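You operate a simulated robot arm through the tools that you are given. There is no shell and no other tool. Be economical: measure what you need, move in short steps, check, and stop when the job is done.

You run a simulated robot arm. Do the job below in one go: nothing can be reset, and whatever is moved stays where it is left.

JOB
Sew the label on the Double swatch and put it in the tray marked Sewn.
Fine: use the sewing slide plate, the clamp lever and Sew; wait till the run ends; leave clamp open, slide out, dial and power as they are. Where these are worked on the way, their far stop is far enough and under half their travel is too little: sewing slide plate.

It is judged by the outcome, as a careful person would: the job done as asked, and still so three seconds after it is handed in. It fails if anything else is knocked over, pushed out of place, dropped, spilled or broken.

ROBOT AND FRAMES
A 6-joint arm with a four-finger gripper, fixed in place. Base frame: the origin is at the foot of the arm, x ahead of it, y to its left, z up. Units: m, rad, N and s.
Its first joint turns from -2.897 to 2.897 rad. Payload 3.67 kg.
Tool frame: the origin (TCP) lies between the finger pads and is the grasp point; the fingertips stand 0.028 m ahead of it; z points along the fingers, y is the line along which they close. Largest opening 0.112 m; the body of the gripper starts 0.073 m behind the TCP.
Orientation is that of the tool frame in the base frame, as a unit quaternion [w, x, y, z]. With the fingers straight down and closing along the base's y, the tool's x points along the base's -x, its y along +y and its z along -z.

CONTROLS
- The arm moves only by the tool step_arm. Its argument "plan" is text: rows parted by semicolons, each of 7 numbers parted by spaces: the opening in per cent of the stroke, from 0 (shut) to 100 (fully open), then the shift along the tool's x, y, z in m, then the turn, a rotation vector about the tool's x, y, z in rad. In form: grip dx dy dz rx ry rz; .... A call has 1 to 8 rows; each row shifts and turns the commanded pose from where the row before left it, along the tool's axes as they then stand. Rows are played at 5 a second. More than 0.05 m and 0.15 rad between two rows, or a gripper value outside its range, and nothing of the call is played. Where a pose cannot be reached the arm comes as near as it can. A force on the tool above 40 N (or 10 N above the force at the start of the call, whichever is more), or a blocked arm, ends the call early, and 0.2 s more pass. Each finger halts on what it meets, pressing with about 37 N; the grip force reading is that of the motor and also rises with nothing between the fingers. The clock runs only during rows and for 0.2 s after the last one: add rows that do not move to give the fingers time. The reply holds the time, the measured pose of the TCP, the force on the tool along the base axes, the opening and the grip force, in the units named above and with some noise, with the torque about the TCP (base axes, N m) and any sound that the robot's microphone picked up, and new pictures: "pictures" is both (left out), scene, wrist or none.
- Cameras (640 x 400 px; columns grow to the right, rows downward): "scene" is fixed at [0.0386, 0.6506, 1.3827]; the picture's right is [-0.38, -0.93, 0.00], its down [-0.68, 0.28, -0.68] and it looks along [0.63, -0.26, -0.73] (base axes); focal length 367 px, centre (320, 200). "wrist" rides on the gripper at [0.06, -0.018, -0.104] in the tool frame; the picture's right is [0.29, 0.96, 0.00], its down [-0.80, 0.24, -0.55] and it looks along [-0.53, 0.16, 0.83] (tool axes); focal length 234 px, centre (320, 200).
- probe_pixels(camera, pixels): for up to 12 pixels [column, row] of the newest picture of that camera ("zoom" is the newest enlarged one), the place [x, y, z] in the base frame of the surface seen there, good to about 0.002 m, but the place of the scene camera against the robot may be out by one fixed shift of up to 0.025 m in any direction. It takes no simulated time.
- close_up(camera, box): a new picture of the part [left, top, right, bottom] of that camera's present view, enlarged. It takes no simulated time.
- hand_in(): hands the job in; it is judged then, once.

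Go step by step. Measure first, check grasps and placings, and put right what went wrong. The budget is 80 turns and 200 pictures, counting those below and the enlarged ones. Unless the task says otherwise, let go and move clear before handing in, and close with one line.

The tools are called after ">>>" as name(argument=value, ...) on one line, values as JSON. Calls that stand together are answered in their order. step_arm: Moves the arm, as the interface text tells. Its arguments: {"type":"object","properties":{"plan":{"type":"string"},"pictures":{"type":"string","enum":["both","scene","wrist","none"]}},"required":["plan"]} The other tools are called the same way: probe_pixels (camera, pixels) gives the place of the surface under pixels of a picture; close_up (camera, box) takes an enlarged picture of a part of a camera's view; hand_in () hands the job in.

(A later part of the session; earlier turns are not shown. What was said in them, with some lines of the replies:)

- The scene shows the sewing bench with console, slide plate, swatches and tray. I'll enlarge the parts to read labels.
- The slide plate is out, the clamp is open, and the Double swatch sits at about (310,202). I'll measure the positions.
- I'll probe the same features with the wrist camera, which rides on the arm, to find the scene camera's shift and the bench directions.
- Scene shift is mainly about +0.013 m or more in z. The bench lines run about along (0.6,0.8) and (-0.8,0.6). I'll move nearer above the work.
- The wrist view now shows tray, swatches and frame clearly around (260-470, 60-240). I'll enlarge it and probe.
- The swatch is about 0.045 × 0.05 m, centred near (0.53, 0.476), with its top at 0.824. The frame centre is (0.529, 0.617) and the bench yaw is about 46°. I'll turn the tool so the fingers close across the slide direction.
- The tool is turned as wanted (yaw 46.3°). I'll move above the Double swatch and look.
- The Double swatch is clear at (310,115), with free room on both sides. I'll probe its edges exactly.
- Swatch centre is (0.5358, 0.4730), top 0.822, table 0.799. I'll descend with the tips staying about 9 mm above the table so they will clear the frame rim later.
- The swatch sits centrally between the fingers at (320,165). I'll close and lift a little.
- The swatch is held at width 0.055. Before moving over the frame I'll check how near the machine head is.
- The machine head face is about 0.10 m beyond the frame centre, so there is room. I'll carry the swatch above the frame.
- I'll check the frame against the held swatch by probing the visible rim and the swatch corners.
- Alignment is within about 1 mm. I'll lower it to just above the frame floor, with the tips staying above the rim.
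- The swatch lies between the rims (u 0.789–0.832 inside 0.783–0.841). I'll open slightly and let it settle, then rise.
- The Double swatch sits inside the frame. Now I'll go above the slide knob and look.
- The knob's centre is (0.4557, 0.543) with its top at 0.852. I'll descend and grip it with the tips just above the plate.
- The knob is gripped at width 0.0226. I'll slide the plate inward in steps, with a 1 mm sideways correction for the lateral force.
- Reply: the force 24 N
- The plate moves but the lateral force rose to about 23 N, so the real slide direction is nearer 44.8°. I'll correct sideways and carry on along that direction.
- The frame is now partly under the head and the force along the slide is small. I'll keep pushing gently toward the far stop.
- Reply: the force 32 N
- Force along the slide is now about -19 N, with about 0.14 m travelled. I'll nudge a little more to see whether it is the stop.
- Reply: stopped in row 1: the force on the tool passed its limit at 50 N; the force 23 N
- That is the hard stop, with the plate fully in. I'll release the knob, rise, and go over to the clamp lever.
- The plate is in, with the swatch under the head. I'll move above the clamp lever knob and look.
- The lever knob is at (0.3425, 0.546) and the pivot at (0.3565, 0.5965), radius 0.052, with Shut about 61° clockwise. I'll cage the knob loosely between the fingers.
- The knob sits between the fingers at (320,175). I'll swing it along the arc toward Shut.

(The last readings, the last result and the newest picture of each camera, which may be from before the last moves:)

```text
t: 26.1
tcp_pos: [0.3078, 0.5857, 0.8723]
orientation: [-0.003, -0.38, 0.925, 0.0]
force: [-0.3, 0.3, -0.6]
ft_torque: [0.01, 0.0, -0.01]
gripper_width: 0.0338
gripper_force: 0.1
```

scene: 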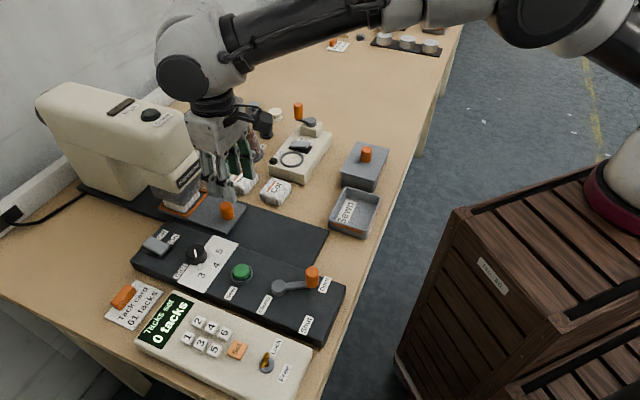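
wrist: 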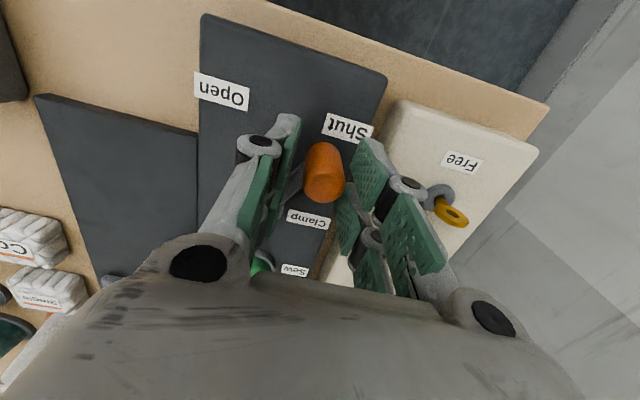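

The knob is next to the Shut label. I'll push a few more millimetres to confirm the stop.

>>> step_arm(plan="30 -0.002 0.004 0 0 0 0;30 -0.002 0.004 0 0 0 0;30 0 0 0 0 0 0", pictures="wrist")

>>> probe_pixels(camera="wrist", pixels=[[325, 185], [318, 160]])

```text
t: 26.9
tcp_pos: [0.3056, 0.594, 0.8718]
orientation: [-0.002, -0.38, 0.925, -0.001]
force: [1.0, -3.1, -0.1]
ft_torque: [-0.04, -0.02, -0.01]
gripper_width: 0.035
gripper_force: 1.3
```

wrist: 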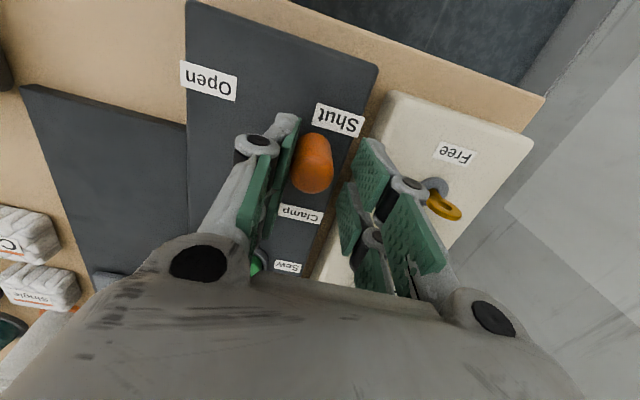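

```text
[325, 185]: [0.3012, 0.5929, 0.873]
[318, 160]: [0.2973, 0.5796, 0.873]
```

The lever is at its Shut stop. I'll back off, rise, and move over the Sew button with the fingers closed.

>>> step_arm(plan="30 0 -0.004 0 0 0 0;30 0 0 -0.04 0 0 0;30 0 0 -0.03 0 0 0;0 -0.0365 -0.0094 0 0 0 0;0 -0.0365 -0.0094 0 0 0 0;0 -0.0364 -0.0094 0 0 0 0;0 0 0 0 0 0 0", pictures="both")

>>> close_up(camera="scene", box=[60, 80, 360, 290])

>>> close_up(camera="wrist", box=[220, 50, 440, 230])

```text
t: 28.5
tcp_pos: [0.4053, 0.6486, 0.9403]
orientation: [-0.003, -0.38, 0.925, -0.001]
force: [0.1, -0.5, -0.4]
ft_torque: [-0.01, 0.01, -0.02]
gripper_width: 0.0002
gripper_force: 35.5
```

scene: 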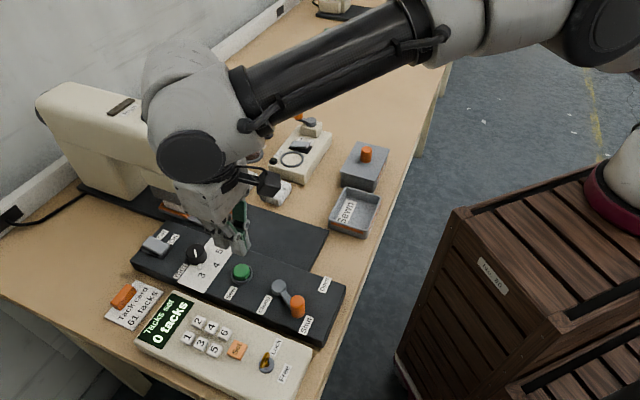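
wrist: 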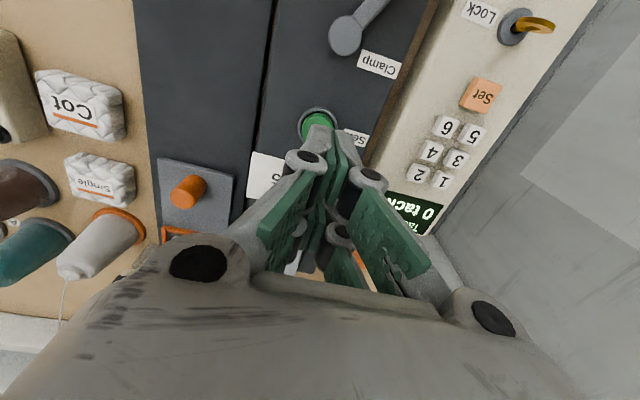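

```text
1.90 times, centred on (210, 185) of scene
```

zoom: 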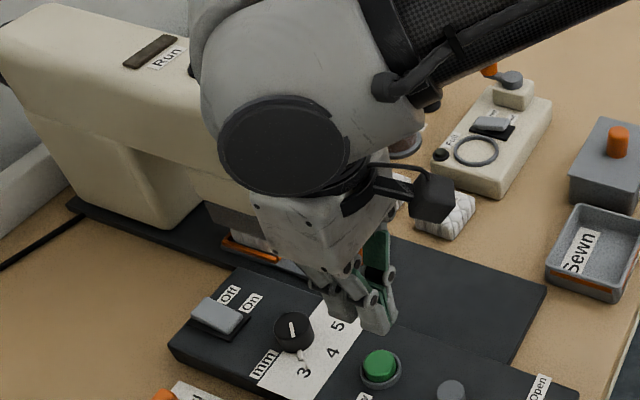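

```text
2.22 times, centred on (330, 140) of wrist
```

zoom: 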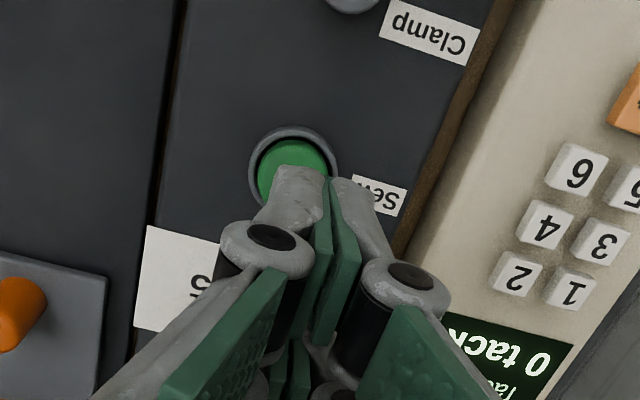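

Lever at Shut confirmed in the scene view (297,308). I'll probe the Sew button to refine its centre.

>>> probe_pixels(camera="zoom", pixels=[[290, 142], [262, 165], [322, 160], [252, 165], [334, 172], [290, 129], [265, 190], [285, 160]])

>>> probe_pixels(camera="scene", pixels=[[242, 265], [242, 270], [242, 280], [233, 272], [252, 272], [242, 262]])

```text
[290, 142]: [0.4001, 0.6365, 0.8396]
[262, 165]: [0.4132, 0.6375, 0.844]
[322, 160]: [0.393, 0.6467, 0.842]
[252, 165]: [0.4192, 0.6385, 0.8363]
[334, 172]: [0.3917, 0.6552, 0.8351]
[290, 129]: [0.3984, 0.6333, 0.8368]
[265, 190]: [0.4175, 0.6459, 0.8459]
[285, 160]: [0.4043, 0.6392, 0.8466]
```

```text
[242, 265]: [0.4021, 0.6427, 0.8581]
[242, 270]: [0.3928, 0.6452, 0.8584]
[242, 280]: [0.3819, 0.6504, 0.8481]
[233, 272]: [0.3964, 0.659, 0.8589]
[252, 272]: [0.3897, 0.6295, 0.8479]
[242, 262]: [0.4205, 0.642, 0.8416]
```

The button centre is (0.406, 0.648), right under the fingers. I'll descend and press.

>>> step_arm(plan="0 0 0 0.03 0 0 0;0 0 0 0.028 0 0 0;0 0 0 0.005 0 0 0;0 0 0 0.003 0 0 0;0 0 0 0.003 0 0 0;0 0 0 0 0 0 0", pictures="scene")

```text
t: 29.9
tcp_pos: [0.4042, 0.6482, 0.8705]
orientation: [-0.003, -0.381, 0.925, 0.0]
force: [0.2, 0.5, 0.9]
ft_torque: [0.03, 0.0, -0.01]
gripper_width: 0.0059
gripper_force: 35.8
```

scene: 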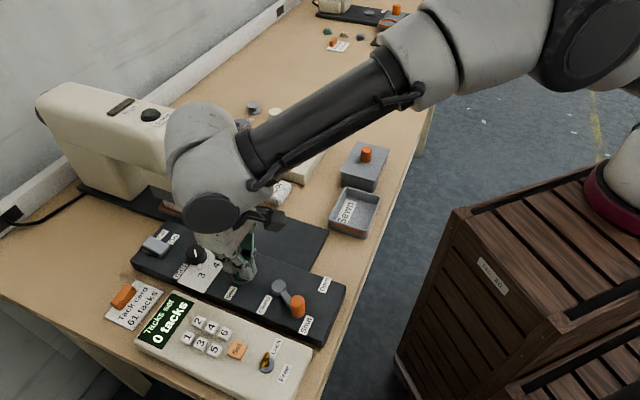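

The z force is low, but the fingers read 6 mm apart. I'll look before pressing further.

>>> close_up(camera="wrist", box=[220, 50, 440, 230])

>>> close_up(camera="scene", box=[80, 80, 320, 320])

```text
2.22 times, centred on (330, 140) of wrist
```

zoom: 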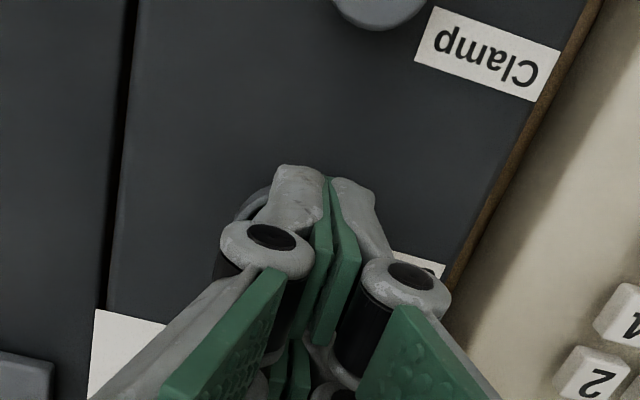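

```text
1.67 times, centred on (200, 200) of scene
```

zoom: 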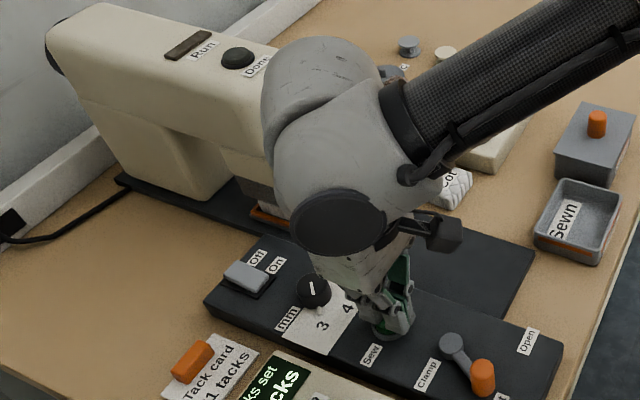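

No Run lamp yet and no force felt. I'll press a bit deeper.

>>> step_arm(plan="0 0 0 0.002 0 0 0;0 0 0 0.002 0 0 0;0 0 0 0 0 0 0", pictures="scene")

>>> close_up(camera="scene", box=[80, 80, 320, 320])

```text
t: 30.7
tcp_pos: [0.4052, 0.6482, 0.868]
orientation: [-0.003, -0.38, 0.925, 0.0]
force: [0.6, -0.7, 2.5]
ft_torque: [-0.02, -0.04, -0.01]
gripper_width: 0.006
gripper_force: 35.6
heard: click
```

scene: 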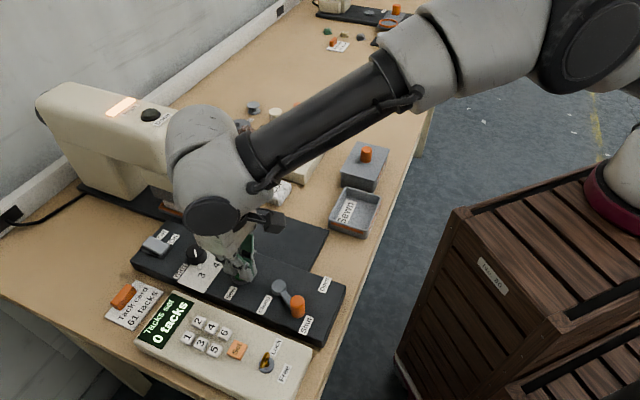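

```text
1.67 times, centred on (200, 200) of scene
```

zoom: 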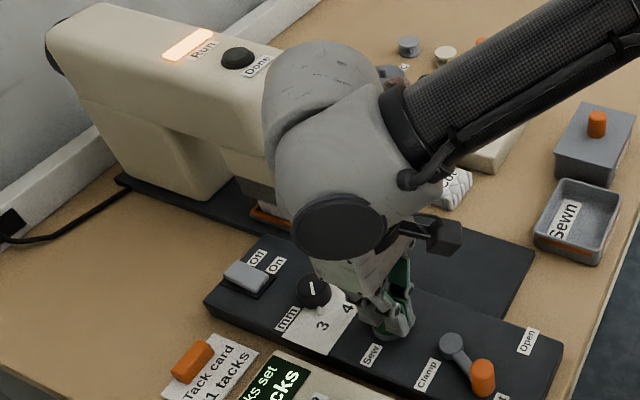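

A click was heard and the Run lamp is lit at (125,106). I'll rise off the button and wait.

>>> step_arm(plan="0 0 0 -0.03 0 0 0;0 0 0 -0.04 0 0 0;0 0 0 0 0 0 0;0 0 0 0 0 0 0;0 0 0 0 0 0 0;0 0 0 0 0 0 0;0 0 0 0 0 0 0;0 0 0 0 0 0 0", pictures="scene")

```text
t: 32.5
tcp_pos: [0.4049, 0.6497, 0.9382]
orientation: [-0.003, -0.38, 0.925, 0.001]
force: [-0.3, 0.7, 0.0]
ft_torque: [0.01, 0.02, 0.03]
gripper_width: 0.0
gripper_force: 35.4
```

scene: 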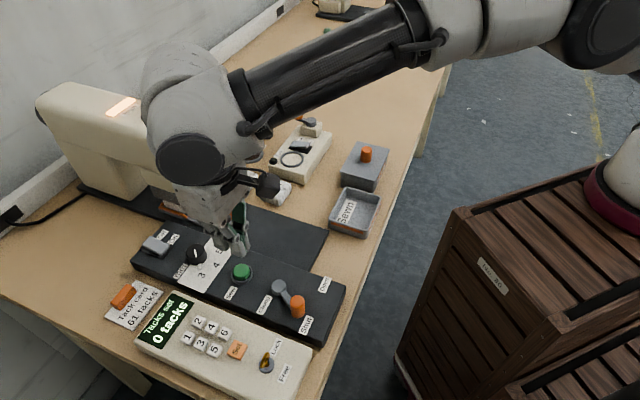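

Run is still lit. I'll move above the lever meanwhile, without touching it, and keep waiting.

>>> step_arm(plan="45 0.029 0.0063 0 0 0 0;45 0.029 0.0063 0 0 0 0;45 0.029 0.0063 0 0 0 0;45 0.0287 0.0063 0 0 0 0;45 0 0 0 0 0 0;45 0 0 0 0 0 0;45 0 0 0 0 0 0;45 0 0 0 0 0 0", pictures="both")

>>> probe_pixels(camera="wrist", pixels=[[320, 140], [320, 130], [310, 140], [330, 140], [320, 150]])

```text
t: 34.3
tcp_pos: [0.3038, 0.5843, 0.9377]
orientation: [-0.003, -0.381, 0.925, 0.0]
force: [-0.4, 0.6, 0.5]
ft_torque: [-0.01, 0.0, 0.0]
gripper_width: 0.0504
gripper_force: 0.1
```

scene: 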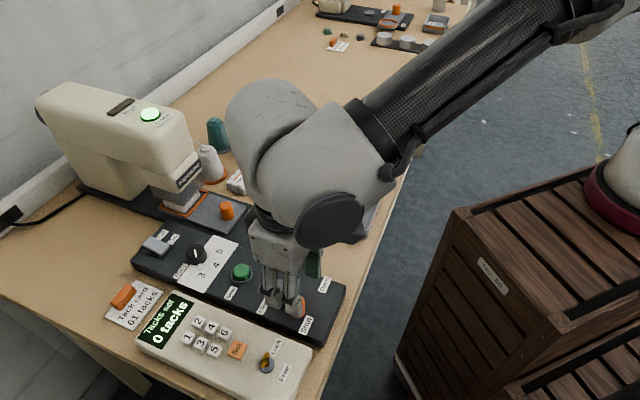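
wrist: 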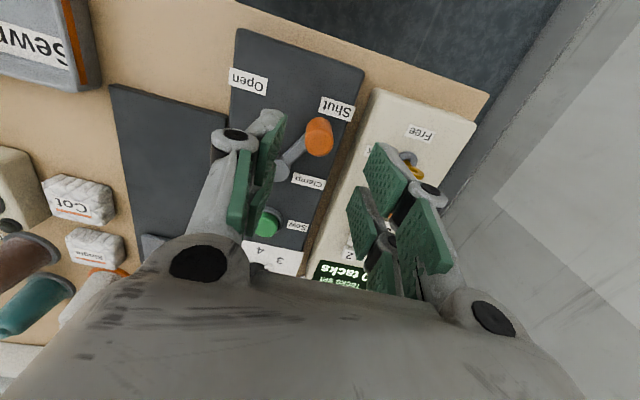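

```text
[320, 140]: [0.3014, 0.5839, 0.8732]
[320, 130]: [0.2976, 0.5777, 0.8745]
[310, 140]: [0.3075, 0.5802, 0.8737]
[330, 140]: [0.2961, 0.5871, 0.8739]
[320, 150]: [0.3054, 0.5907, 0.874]
```

The Done lamp is lit green at (150,113) and Run is off. I'll lower over the lever knob and cage it.

>>> step_arm(plan="45 0 0 0.03 0 0 0;45 0 0 0.03 0 0 0;40 0 0 0.006 0 0 0;32 0 0 0 0 0 0;32 0 0 0 0 0 0", pictures="wrist")

```text
t: 35.5
tcp_pos: [0.3053, 0.5827, 0.8714]
orientation: [-0.003, -0.38, 0.925, -0.001]
force: [0.2, 0.0, -0.4]
ft_torque: [-0.02, -0.02, 0.01]
gripper_width: 0.0358
gripper_force: 0.2
```

wrist: 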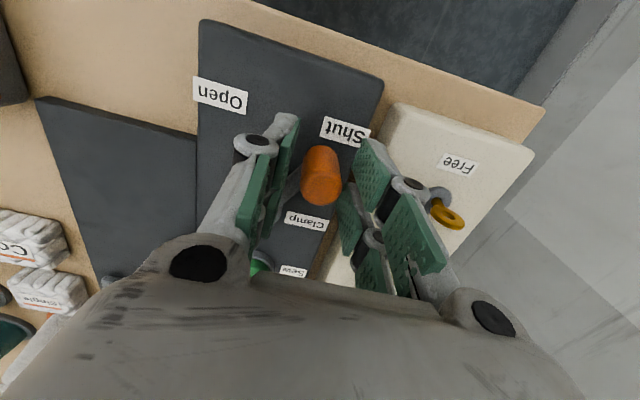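

The knob is caged at (320,175). I'll swing it back to Open.

>>> step_arm(plan="30 0.0039 -0.0083 0 0 0 0;30 0.0024 -0.0088 0 0 0 0;30 0.0008 -0.0091 0 0 0 0;30 -0.0008 -0.0091 0 0 0 0;30 -0.0023 -0.0088 0 0 0 0;30 -0.0038 -0.0083 0 0 0 0;30 -0.003 -0.005 0 0 0 0;30 0 0 0 0 0 0", pictures="wrist")

```text
t: 37.3
tcp_pos: [0.3483, 0.5442, 0.8715]
orientation: [-0.003, -0.381, 0.925, -0.001]
force: [-0.7, -0.3, -1.2]
ft_torque: [-0.01, 0.02, 0.01]
gripper_width: 0.0335
gripper_force: 0.0
```

wrist: 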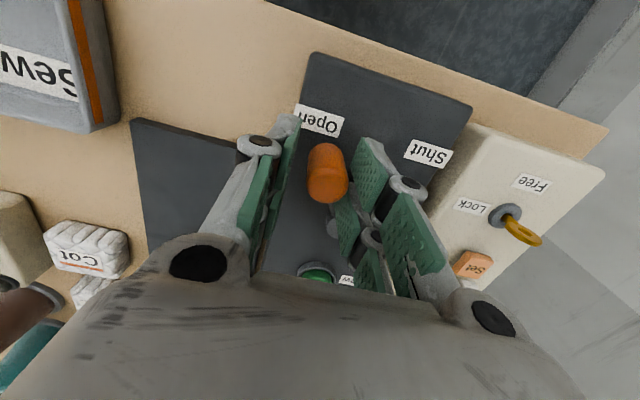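

The knob is near Open and lags slightly against the right finger. I'll press a little further to the stop.

>>> step_arm(plan="30 -0.002 -0.004 0 0 0 0;30 -0.001 -0.003 0 0 0 0;30 0 0 0 0 0 0", pictures="wrist")

>>> probe_pixels(camera="wrist", pixels=[[335, 185], [330, 185]])

```text
t: 38.1
tcp_pos: [0.3533, 0.5421, 0.8724]
orientation: [-0.003, -0.381, 0.924, 0.0]
force: [-10.8, 4.9, -2.9]
ft_torque: [0.09, 0.23, 0.06]
gripper_width: 0.0394
gripper_force: 5.6
```

wrist: 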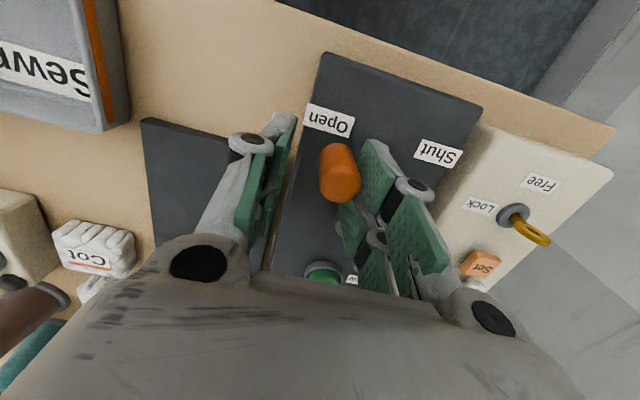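

```text
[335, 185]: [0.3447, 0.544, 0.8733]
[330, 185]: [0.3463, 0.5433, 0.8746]
```

The lever is at its Open stop. I'll back off, rise, and return toward the slide knob.

>>> step_arm(plan="40 0 0.004 0 0 0 0;40 0 0 -0.04 0 0 0;40 0 0 -0.03 0 0 0;45 -0.0367 -0.0154 0 0 0 0;45 -0.0367 -0.0154 0 0 0 0;45 -0.0367 -0.0154 0 0 0 0;45 -0.0367 -0.0154 0 0 0 0;45 -0.0367 -0.0154 0 0 0 0", pictures="none")

>>> step_arm(plan="45 0 0 0 0 0 0", pictures="both")

>>> close_up(camera="wrist", box=[220, 80, 440, 260])

```text
t: 39.9
tcp_pos: [0.5362, 0.6217, 0.9384]
orientation: [-0.004, -0.38, 0.925, 0.0]
force: [-0.6, -0.2, 0.3]
ft_torque: [0.01, -0.03, 0.0]
gripper_width: 0.0506
gripper_force: 0.0
```

```text
t: 40.3
tcp_pos: [0.538, 0.6214, 0.9387]
orientation: [-0.002, -0.38, 0.925, 0.001]
force: [-0.6, -0.7, 0.3]
ft_torque: [0.01, 0.01, 0.02]
gripper_width: 0.0504
gripper_force: 0.1
```

scene: 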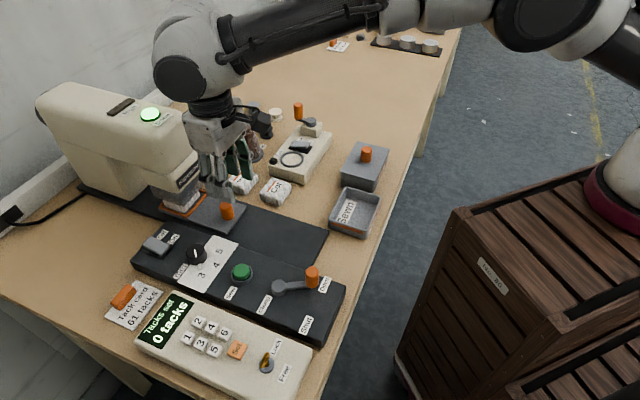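
wrist: 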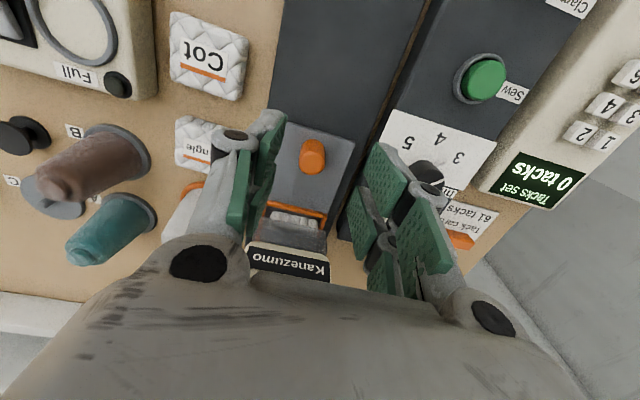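

```text
2.22 times, centred on (330, 170) of wrist
```

zoom: 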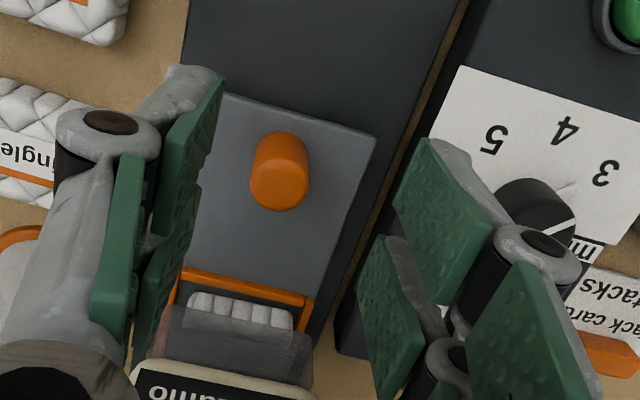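

>>> probe_pixels(camera="zoom", pixels=[[279, 185], [252, 185], [307, 185], [279, 165], [279, 207]])

```text
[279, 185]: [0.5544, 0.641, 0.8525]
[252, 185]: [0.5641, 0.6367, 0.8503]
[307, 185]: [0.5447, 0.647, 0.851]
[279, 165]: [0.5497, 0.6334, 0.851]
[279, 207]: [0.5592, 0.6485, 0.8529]
```

The knob centre is (0.5545, 0.641). I'll go over it, descend and grip.

>>> step_arm(plan="45 -0.0261 0.0014 0.01 0 0 0;45 0 0 0.03 0 0 0;45 0 0 0.03 0 0 0;45 0 0 0.017 0 0 0;45 0 0 0 0 0 0;0 0 0 0 0 0 0;0 0 0 0 0 0 0;0 0 0 0 0 0 0", pictures="wrist")

```text
t: 42.1
tcp_pos: [0.5549, 0.64, 0.8535]
orientation: [-0.003, -0.38, 0.925, -0.001]
force: [8.8, -8.1, -1.1]
ft_torque: [-0.14, -0.5, -0.06]
gripper_width: 0.0211
gripper_force: 45.4
```

wrist: 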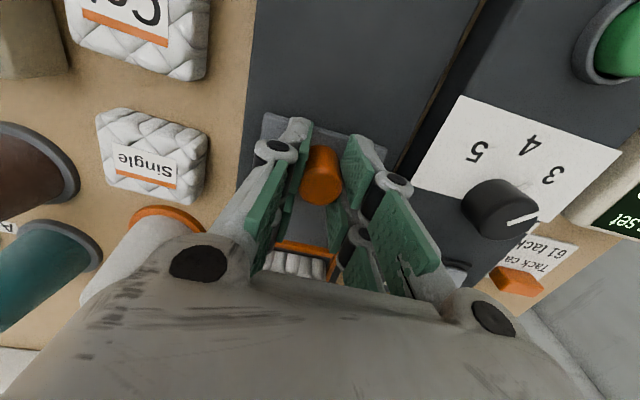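

The knob is gripped. I'll pull the plate out along the slide.

>>> step_arm(plan="0 0.015 -0.0012 0 0 0 0;0 0.015 0 0 0 0 0;0 0.015 0 0 0 0 0;0 0.015 0 0 0 0 0;0 0 0 0 0 0 0", pictures="none")

```text
t: 43.3
tcp_pos: [0.5113, 0.5954, 0.8534]
orientation: [-0.003, -0.38, 0.925, -0.001]
force: [6.9, -6.8, -0.2]
ft_torque: [-0.85, 0.51, 0.09]
gripper_width: 0.0208
gripper_force: 45.2
```

>>> step_arm(plan="0 0.015 -0.001 0 0 0 0;0 0.015 0 0 0 0 0;0 0.015 0 0 0 0 0;0 0.015 0 0 0 0 0;0 0 0 0 0 0 0", pictures="both")

```text
t: 44.5
tcp_pos: [0.4691, 0.5541, 0.8539]
orientation: [-0.003, -0.38, 0.925, -0.001]
force: [-4.1, 3.9, -15.3]
ft_torque: [0.23, -0.22, 0.02]
gripper_width: 0.0211
gripper_force: 45.2
```

scene: 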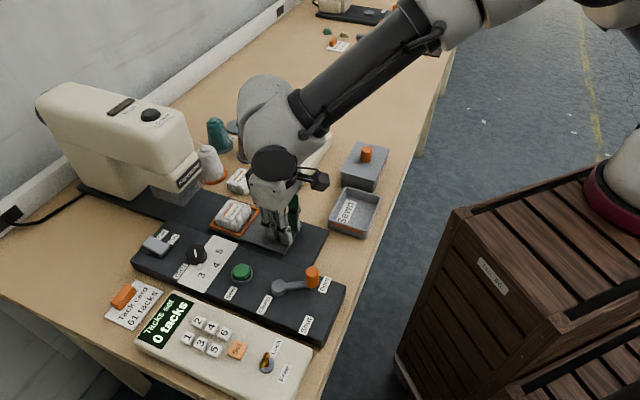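
wrist: 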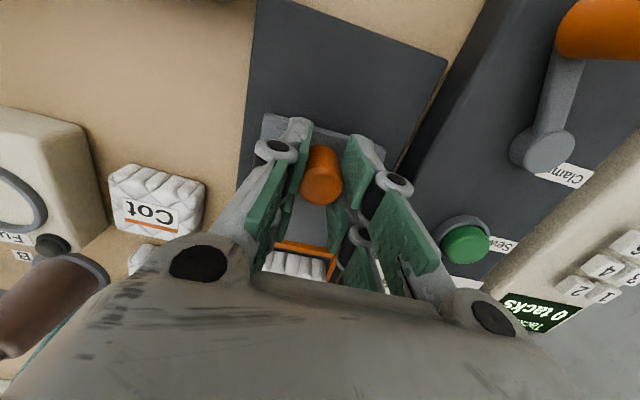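

The plate is nearly out, with about 0.018 m left. I'll pull gently to the stop, easing down 1.5 mm because of the z force.

>>> step_arm(plan="0 0 0 0.001 0 0 0;0 0.01 0 0 0 0 0;0 0.008 0 0 0 0 0;0 0.003 0 0 0 0 0;0 0 0 0 0 0 0", pictures="none")

```text
t: 45.7
tcp_pos: [0.4558, 0.5403, 0.8533]
orientation: [-0.001, -0.38, 0.925, 0.001]
force: [14.5, 15.5, -8.1]
ft_torque: [0.98, -0.83, -0.04]
gripper_width: 0.0212
gripper_force: 45.0
```

The outer stop is reached. I'll release, rise, and go over the swatch.

>>> step_arm(plan="0 -0.002 0 0 0 0 0;45 0 0 0 0 0 0;45 0 0 0 0 0 0;45 0 0 -0.04 0 0 0;45 0 0 -0.04 0 0 0;65 -0.035 0 0 0 0 0;65 -0.035 0 0 0 0 0;65 -0.035 0 0 0 0 0", pictures="none")

>>> step_arm(plan="65 0 0 0 0 0 0;65 0 0 0 0 0 0", pictures="both")

>>> close_up(camera="wrist", box=[220, 50, 440, 230])

>>> close_up(camera="scene", box=[80, 80, 350, 320])

```text
t: 47.5
tcp_pos: [0.5305, 0.6147, 0.9336]
orientation: [-0.003, -0.38, 0.925, -0.001]
force: [-0.3, 0.4, 1.4]
ft_torque: [0.0, -0.04, -0.01]
gripper_width: 0.0729
gripper_force: 0.0
```

```text
t: 48.1
tcp_pos: [0.5318, 0.6128, 0.9332]
orientation: [-0.004, -0.38, 0.925, 0.0]
force: [-0.1, -0.6, 0.0]
ft_torque: [-0.01, 0.0, 0.0]
gripper_width: 0.0726
gripper_force: 0.0
```

scene: 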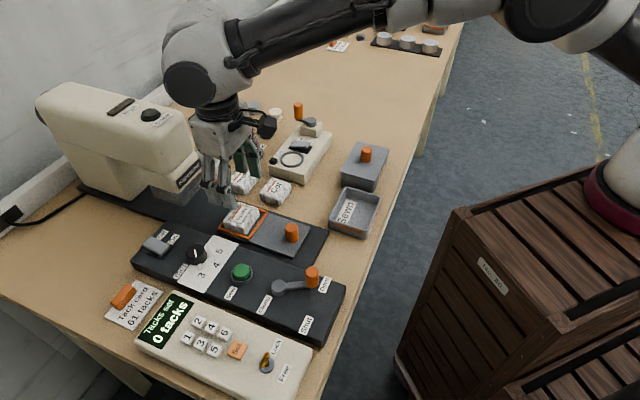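
wrist: 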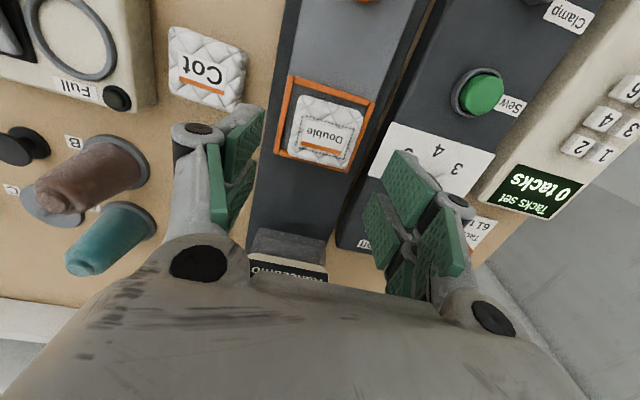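

```text
2.22 times, centred on (330, 140) of wrist
```

zoom: 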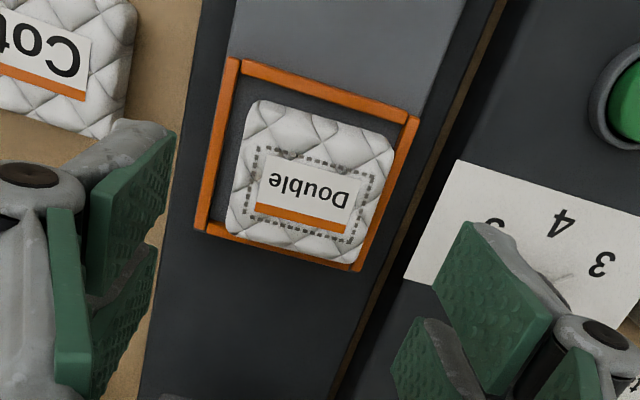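

```text
1.67 times, centred on (215, 200) of scene
```

zoom: 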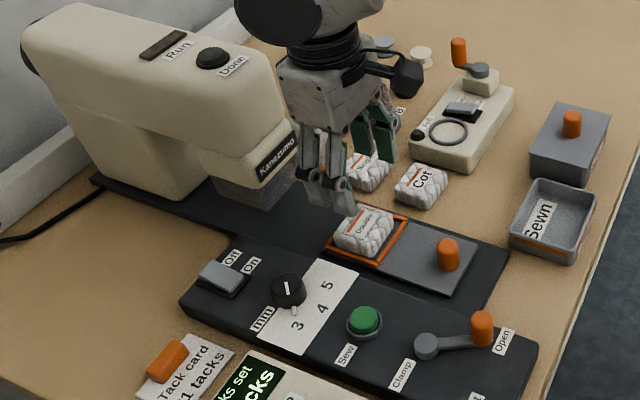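

The label is now stitched all round with a dashed line, the plate is out and the clamp open. I'll measure the swatch for picking.

>>> probe_pixels(camera="zoom", pixels=[[258, 108], [388, 150], [355, 255], [233, 222], [310, 185], [245, 165], [375, 205]])

```text
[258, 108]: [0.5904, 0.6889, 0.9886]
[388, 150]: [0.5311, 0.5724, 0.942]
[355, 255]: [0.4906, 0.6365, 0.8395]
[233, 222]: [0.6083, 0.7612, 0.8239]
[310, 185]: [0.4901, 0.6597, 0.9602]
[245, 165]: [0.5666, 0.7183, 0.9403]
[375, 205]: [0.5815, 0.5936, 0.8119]
```

>>> probe_pixels(camera="wrist", pixels=[[303, 99], [360, 117], [346, 164], [292, 149], [325, 133], [297, 124], [354, 142]])

```text
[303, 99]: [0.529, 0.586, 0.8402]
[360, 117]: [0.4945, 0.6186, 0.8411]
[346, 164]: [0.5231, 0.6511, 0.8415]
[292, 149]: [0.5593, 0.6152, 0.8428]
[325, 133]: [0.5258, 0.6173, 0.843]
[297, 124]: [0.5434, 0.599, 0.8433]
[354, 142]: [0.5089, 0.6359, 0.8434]
```

Swatch centre is (0.5265, 0.6177). I'll align, descend with the tips above the rim, and grip.

>>> step_arm(plan="60 0.0007 0.0059 0.02 0 0 0;60 0 0 0.03 0 0 0;60 0 0 0.027 0 0 0;60 0 0 0 0 0 0;60 0 0 0 0 0 0", pictures="both")

>>> close_up(camera="scene", box=[170, 160, 310, 270])

```text
t: 49.3
tcp_pos: [0.5269, 0.6171, 0.858]
orientation: [-0.002, -0.381, 0.925, 0.0]
force: [-0.3, -0.4, 0.6]
ft_torque: [0.01, -0.01, 0.01]
gripper_width: 0.0672
gripper_force: 0.2
```

scene: 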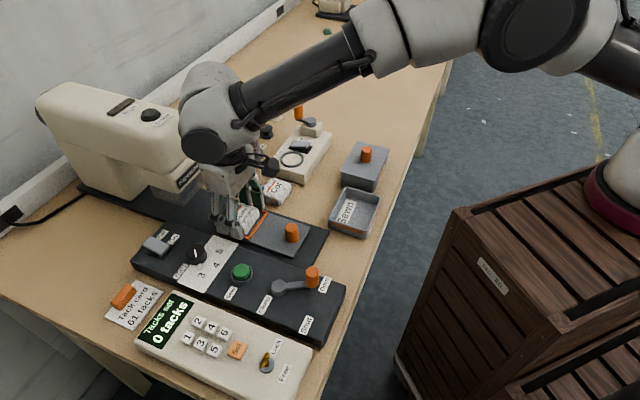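
wrist: 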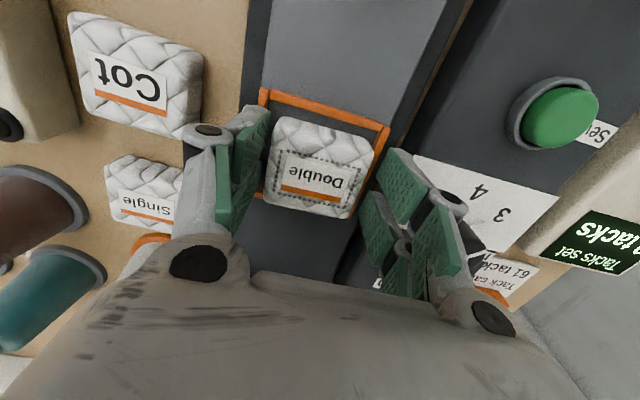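

```text
3.64 times, centred on (240, 215) of scene
```

zoom: 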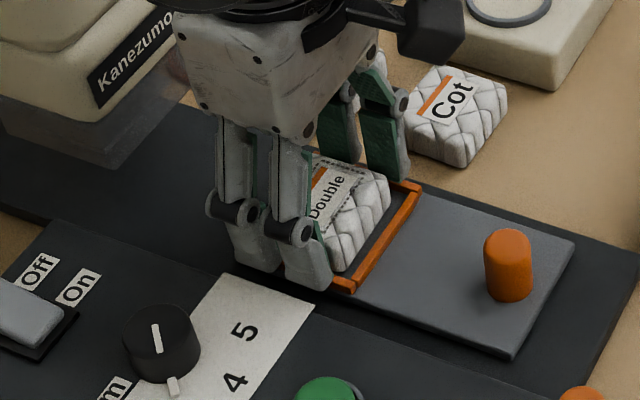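

The swatch is straddled. I'll lower 1.5 mm, close, and lift.

>>> step_arm(plan="60 0 0 0.0015 0 0 0;0 0 0 0 0 0 0;0 0 0 0 0 0 0;0 0 0 0 0 0 0;0 0 0 -0.03 0 0 0;0 0 0 -0.04 0 0 0;0 0 0 0 0 0 0", pictures="wrist")

>>> close_up(camera="wrist", box=[220, 50, 440, 230])

```text
t: 50.9
tcp_pos: [0.5268, 0.6184, 0.9237]
orientation: [-0.003, -0.381, 0.925, 0.0]
force: [0.0, 0.4, 0.5]
ft_torque: [0.02, -0.03, 0.02]
gripper_width: 0.055
gripper_force: 37.1
```

wrist: 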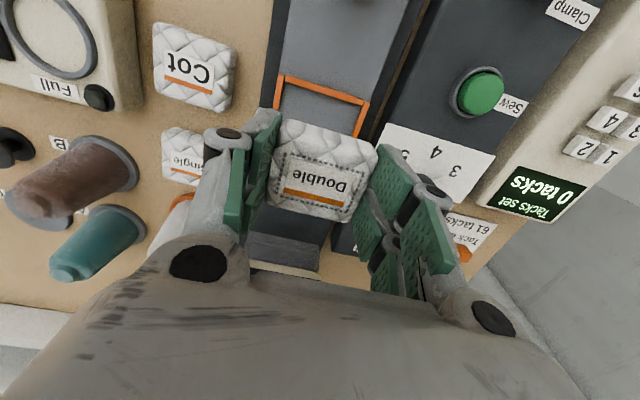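

```text
2.22 times, centred on (330, 140) of wrist
```

zoom: 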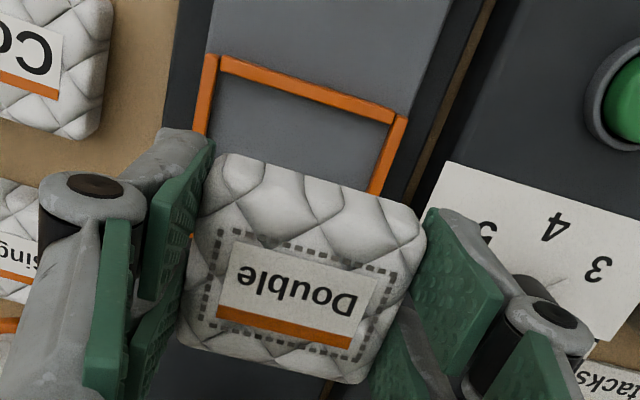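

The swatch is held. I'll carry it above the Sewn tray.

>>> step_arm(plan="0 0.0375 -0.0235 0 0 0 0;0 0.0375 -0.0235 0 0 0 0;0 0.0375 -0.0235 0 0 0 0;0 0.0375 -0.0235 0 0 0 0;0 0.0377 -0.0233 0 0 0 0;0 0 0 0 0 0 0;0 0 0 0 0 0 0", pictures="both")

>>> close_up(camera="wrist", box=[200, 30, 440, 230])

```text
t: 52.5
tcp_pos: [0.4765, 0.4011, 0.9238]
orientation: [-0.003, -0.38, 0.925, 0.0]
force: [0.1, 0.3, 0.0]
ft_torque: [0.01, 0.01, 0.0]
gripper_width: 0.0551
gripper_force: 36.8
```

scene: 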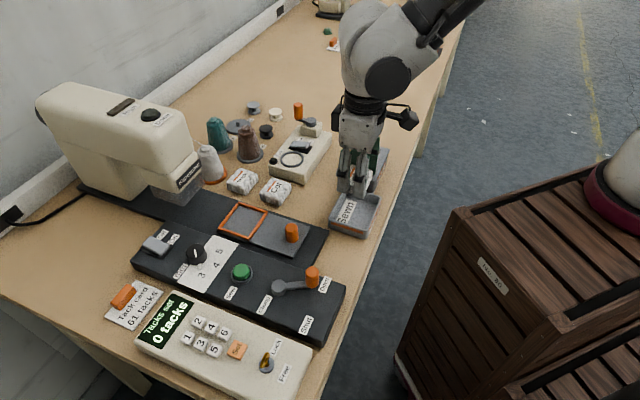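
wrist: 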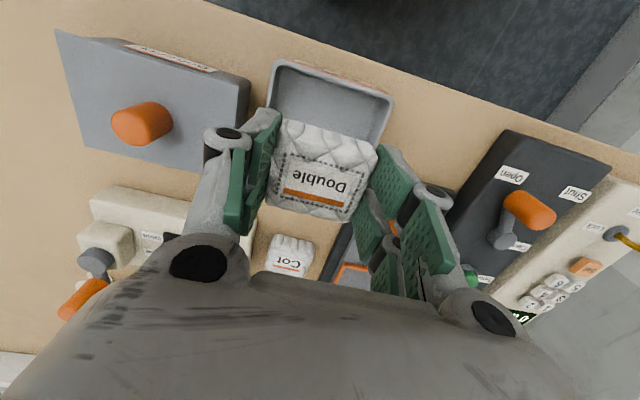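

```text
2.00 times, centred on (320, 130) of wrist
```

zoom: 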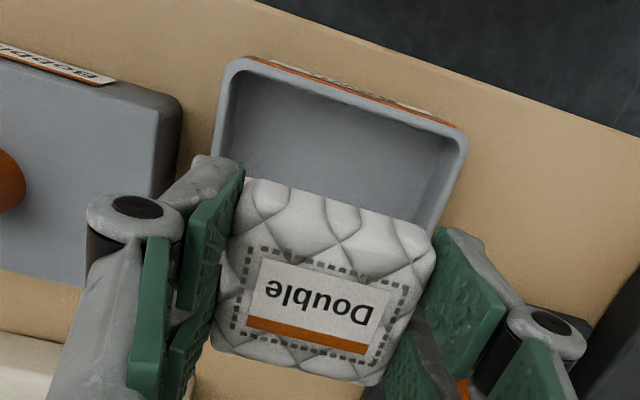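

I'll measure the tray rim, its floor and the neighbouring grey box, to check finger clearance on the left.

>>> probe_pixels(camera="zoom", pixels=[[236, 66], [462, 145], [218, 150], [440, 215], [300, 140], [235, 105], [445, 165], [180, 110], [168, 180], [150, 95], [340, 90]])

>>> probe_pixels(camera="scene", pixels=[[340, 223], [374, 235], [330, 226], [372, 230], [336, 190], [380, 195], [350, 215], [365, 236], [388, 165], [345, 178]])

```text
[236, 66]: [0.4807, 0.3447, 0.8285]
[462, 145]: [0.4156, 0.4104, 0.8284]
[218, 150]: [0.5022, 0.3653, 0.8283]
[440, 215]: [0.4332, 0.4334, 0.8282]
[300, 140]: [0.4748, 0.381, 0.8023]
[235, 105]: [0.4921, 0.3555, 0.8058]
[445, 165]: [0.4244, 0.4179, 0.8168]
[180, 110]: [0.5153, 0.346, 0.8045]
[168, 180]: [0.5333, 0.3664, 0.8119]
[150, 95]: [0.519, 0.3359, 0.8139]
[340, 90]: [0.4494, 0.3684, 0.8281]
```

```text
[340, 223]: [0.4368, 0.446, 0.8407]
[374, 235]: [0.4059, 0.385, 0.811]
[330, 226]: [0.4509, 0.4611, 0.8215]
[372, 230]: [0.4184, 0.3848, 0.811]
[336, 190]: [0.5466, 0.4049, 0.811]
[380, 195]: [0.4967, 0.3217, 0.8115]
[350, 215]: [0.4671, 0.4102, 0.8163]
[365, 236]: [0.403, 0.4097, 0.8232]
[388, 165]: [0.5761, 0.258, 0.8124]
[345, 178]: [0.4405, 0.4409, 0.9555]
```

The tray centre is close to (0.474, 0.403), with an inner half-length of about 0.044. I'll shift 3 mm and lower into the tray.

>>> step_arm(plan="0 0.0004 0.0032 0.02 0 0 0;0 0 0 0.03 0 0 0;0 0 0 0.02 0 0 0;0 0 0 0.009 0 0 0;0 0 0 0 0 0 0", pictures="both")

>>> close_up(camera="wrist", box=[200, 50, 440, 250])

>>> close_up(camera="scene", box=[290, 130, 420, 250])

```text
t: 53.7
tcp_pos: [0.4734, 0.4033, 0.8452]
orientation: [-0.002, -0.38, 0.925, -0.001]
force: [0.1, 0.4, -0.1]
ft_torque: [-0.02, 0.03, 0.02]
gripper_width: 0.0548
gripper_force: 37.5
```

scene: 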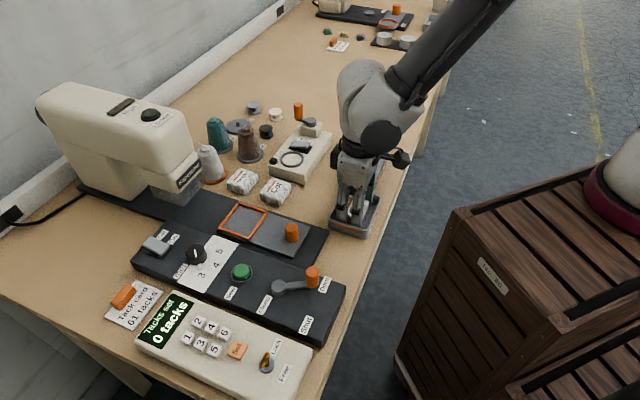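
wrist: 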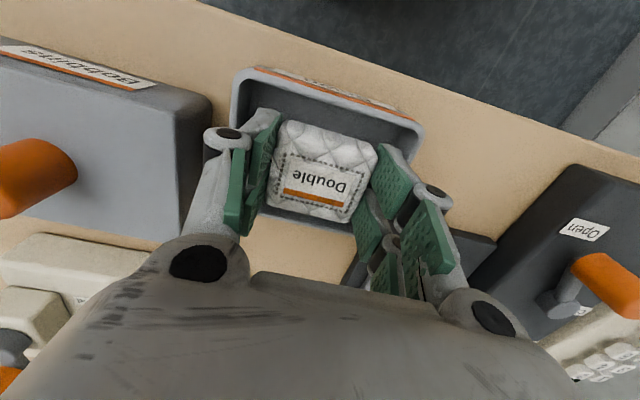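

```text
2.00 times, centred on (320, 150) of wrist
```

zoom: 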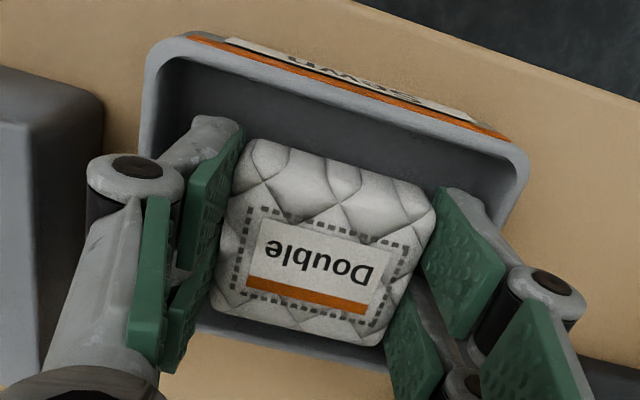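

```text
3.33 times, centred on (355, 190) of scene
```

zoom: 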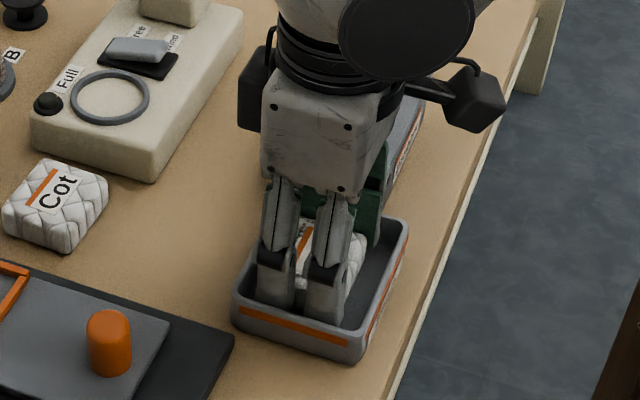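

The swatch is inside the tray walls with the fingers clear. I'll lower the last 4 mm and open slightly.

>>> step_arm(plan="0 0 0 0.003 0 0 0;0 0 0 0 0 0 0;54 0 0 0 0 0 0;54 0 0 0 0 0 0", pictures="wrist")

>>> close_up(camera="wrist", box=[200, 50, 440, 250])

```text
t: 54.7
tcp_pos: [0.4726, 0.4036, 0.8435]
orientation: [-0.003, -0.38, 0.925, 0.0]
force: [0.5, -0.1, 0.7]
ft_torque: [0.02, 0.01, -0.02]
gripper_width: 0.0607
gripper_force: 0.0
```

wrist: 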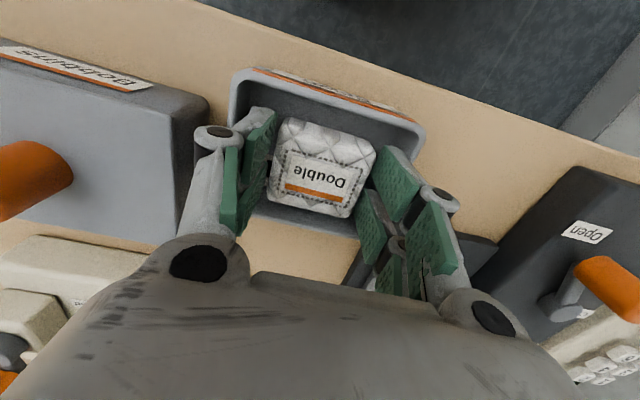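

```text
2.00 times, centred on (320, 150) of wrist
```

zoom: 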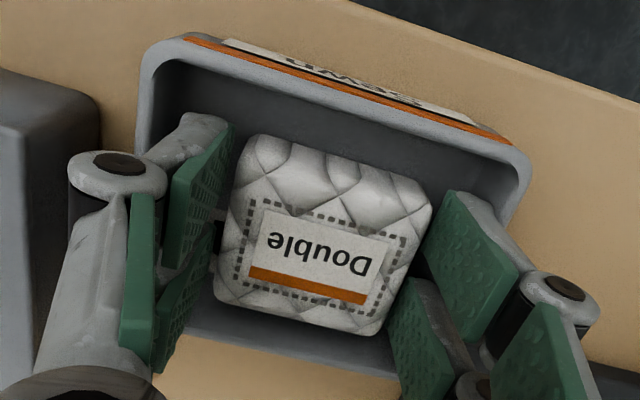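

The swatch is released in the tray and both fingers are free of it. I'll rise clear and check everything.

>>> step_arm(plan="54 0 0 -0.02 0 0 0;54 0 0 -0.04 0 0 0;54 0 0 -0.05 0 0 0;54 0 0 -0.05 0 0 0;54 0.04 0 -0.02 0 0 0;54 0.04 0 0 0 0 0;54 0.04 0 0 0 0 0;54 0 0 0 0 0 0", pictures="both")

>>> close_up(camera="scene", box=[120, 80, 420, 320])

```text
t: 56.5
tcp_pos: [0.3881, 0.32, 1.0247]
orientation: [-0.002, -0.38, 0.925, 0.0]
force: [-0.2, 0.1, -0.4]
ft_torque: [-0.01, 0.03, 0.0]
gripper_width: 0.0605
gripper_force: 0.0
```

scene: 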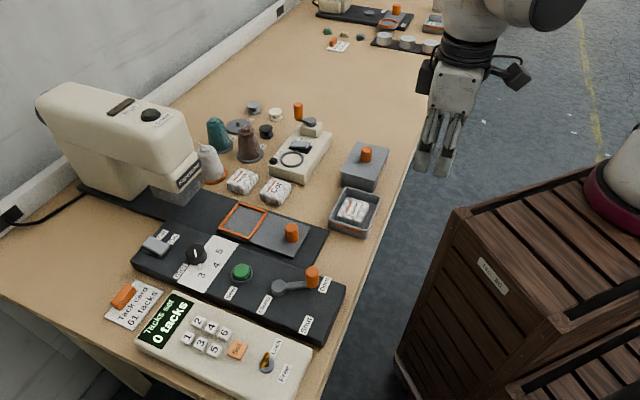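
wrist: 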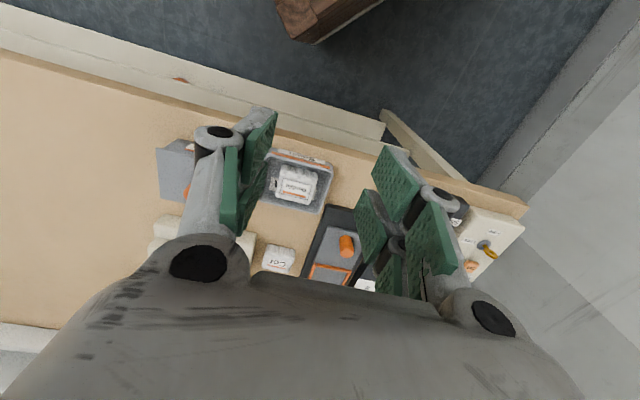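

```text
1.67 times, centred on (270, 200) of scene
```

zoom: 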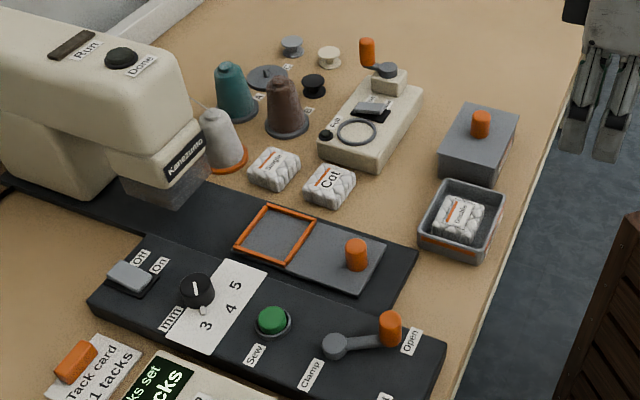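

The Double swatch lies in the Sewn tray. The slide is out, the clamp is open, the dial and power look unchanged, and the other items have not moved. I'm handing in.

>>> hand_in()

```text
The job is handed in.
```

The label is sewn onto the Double swatch, which now lies in the Sewn tray; the clamp is open, the slide is out, and I left the dial and power alone.
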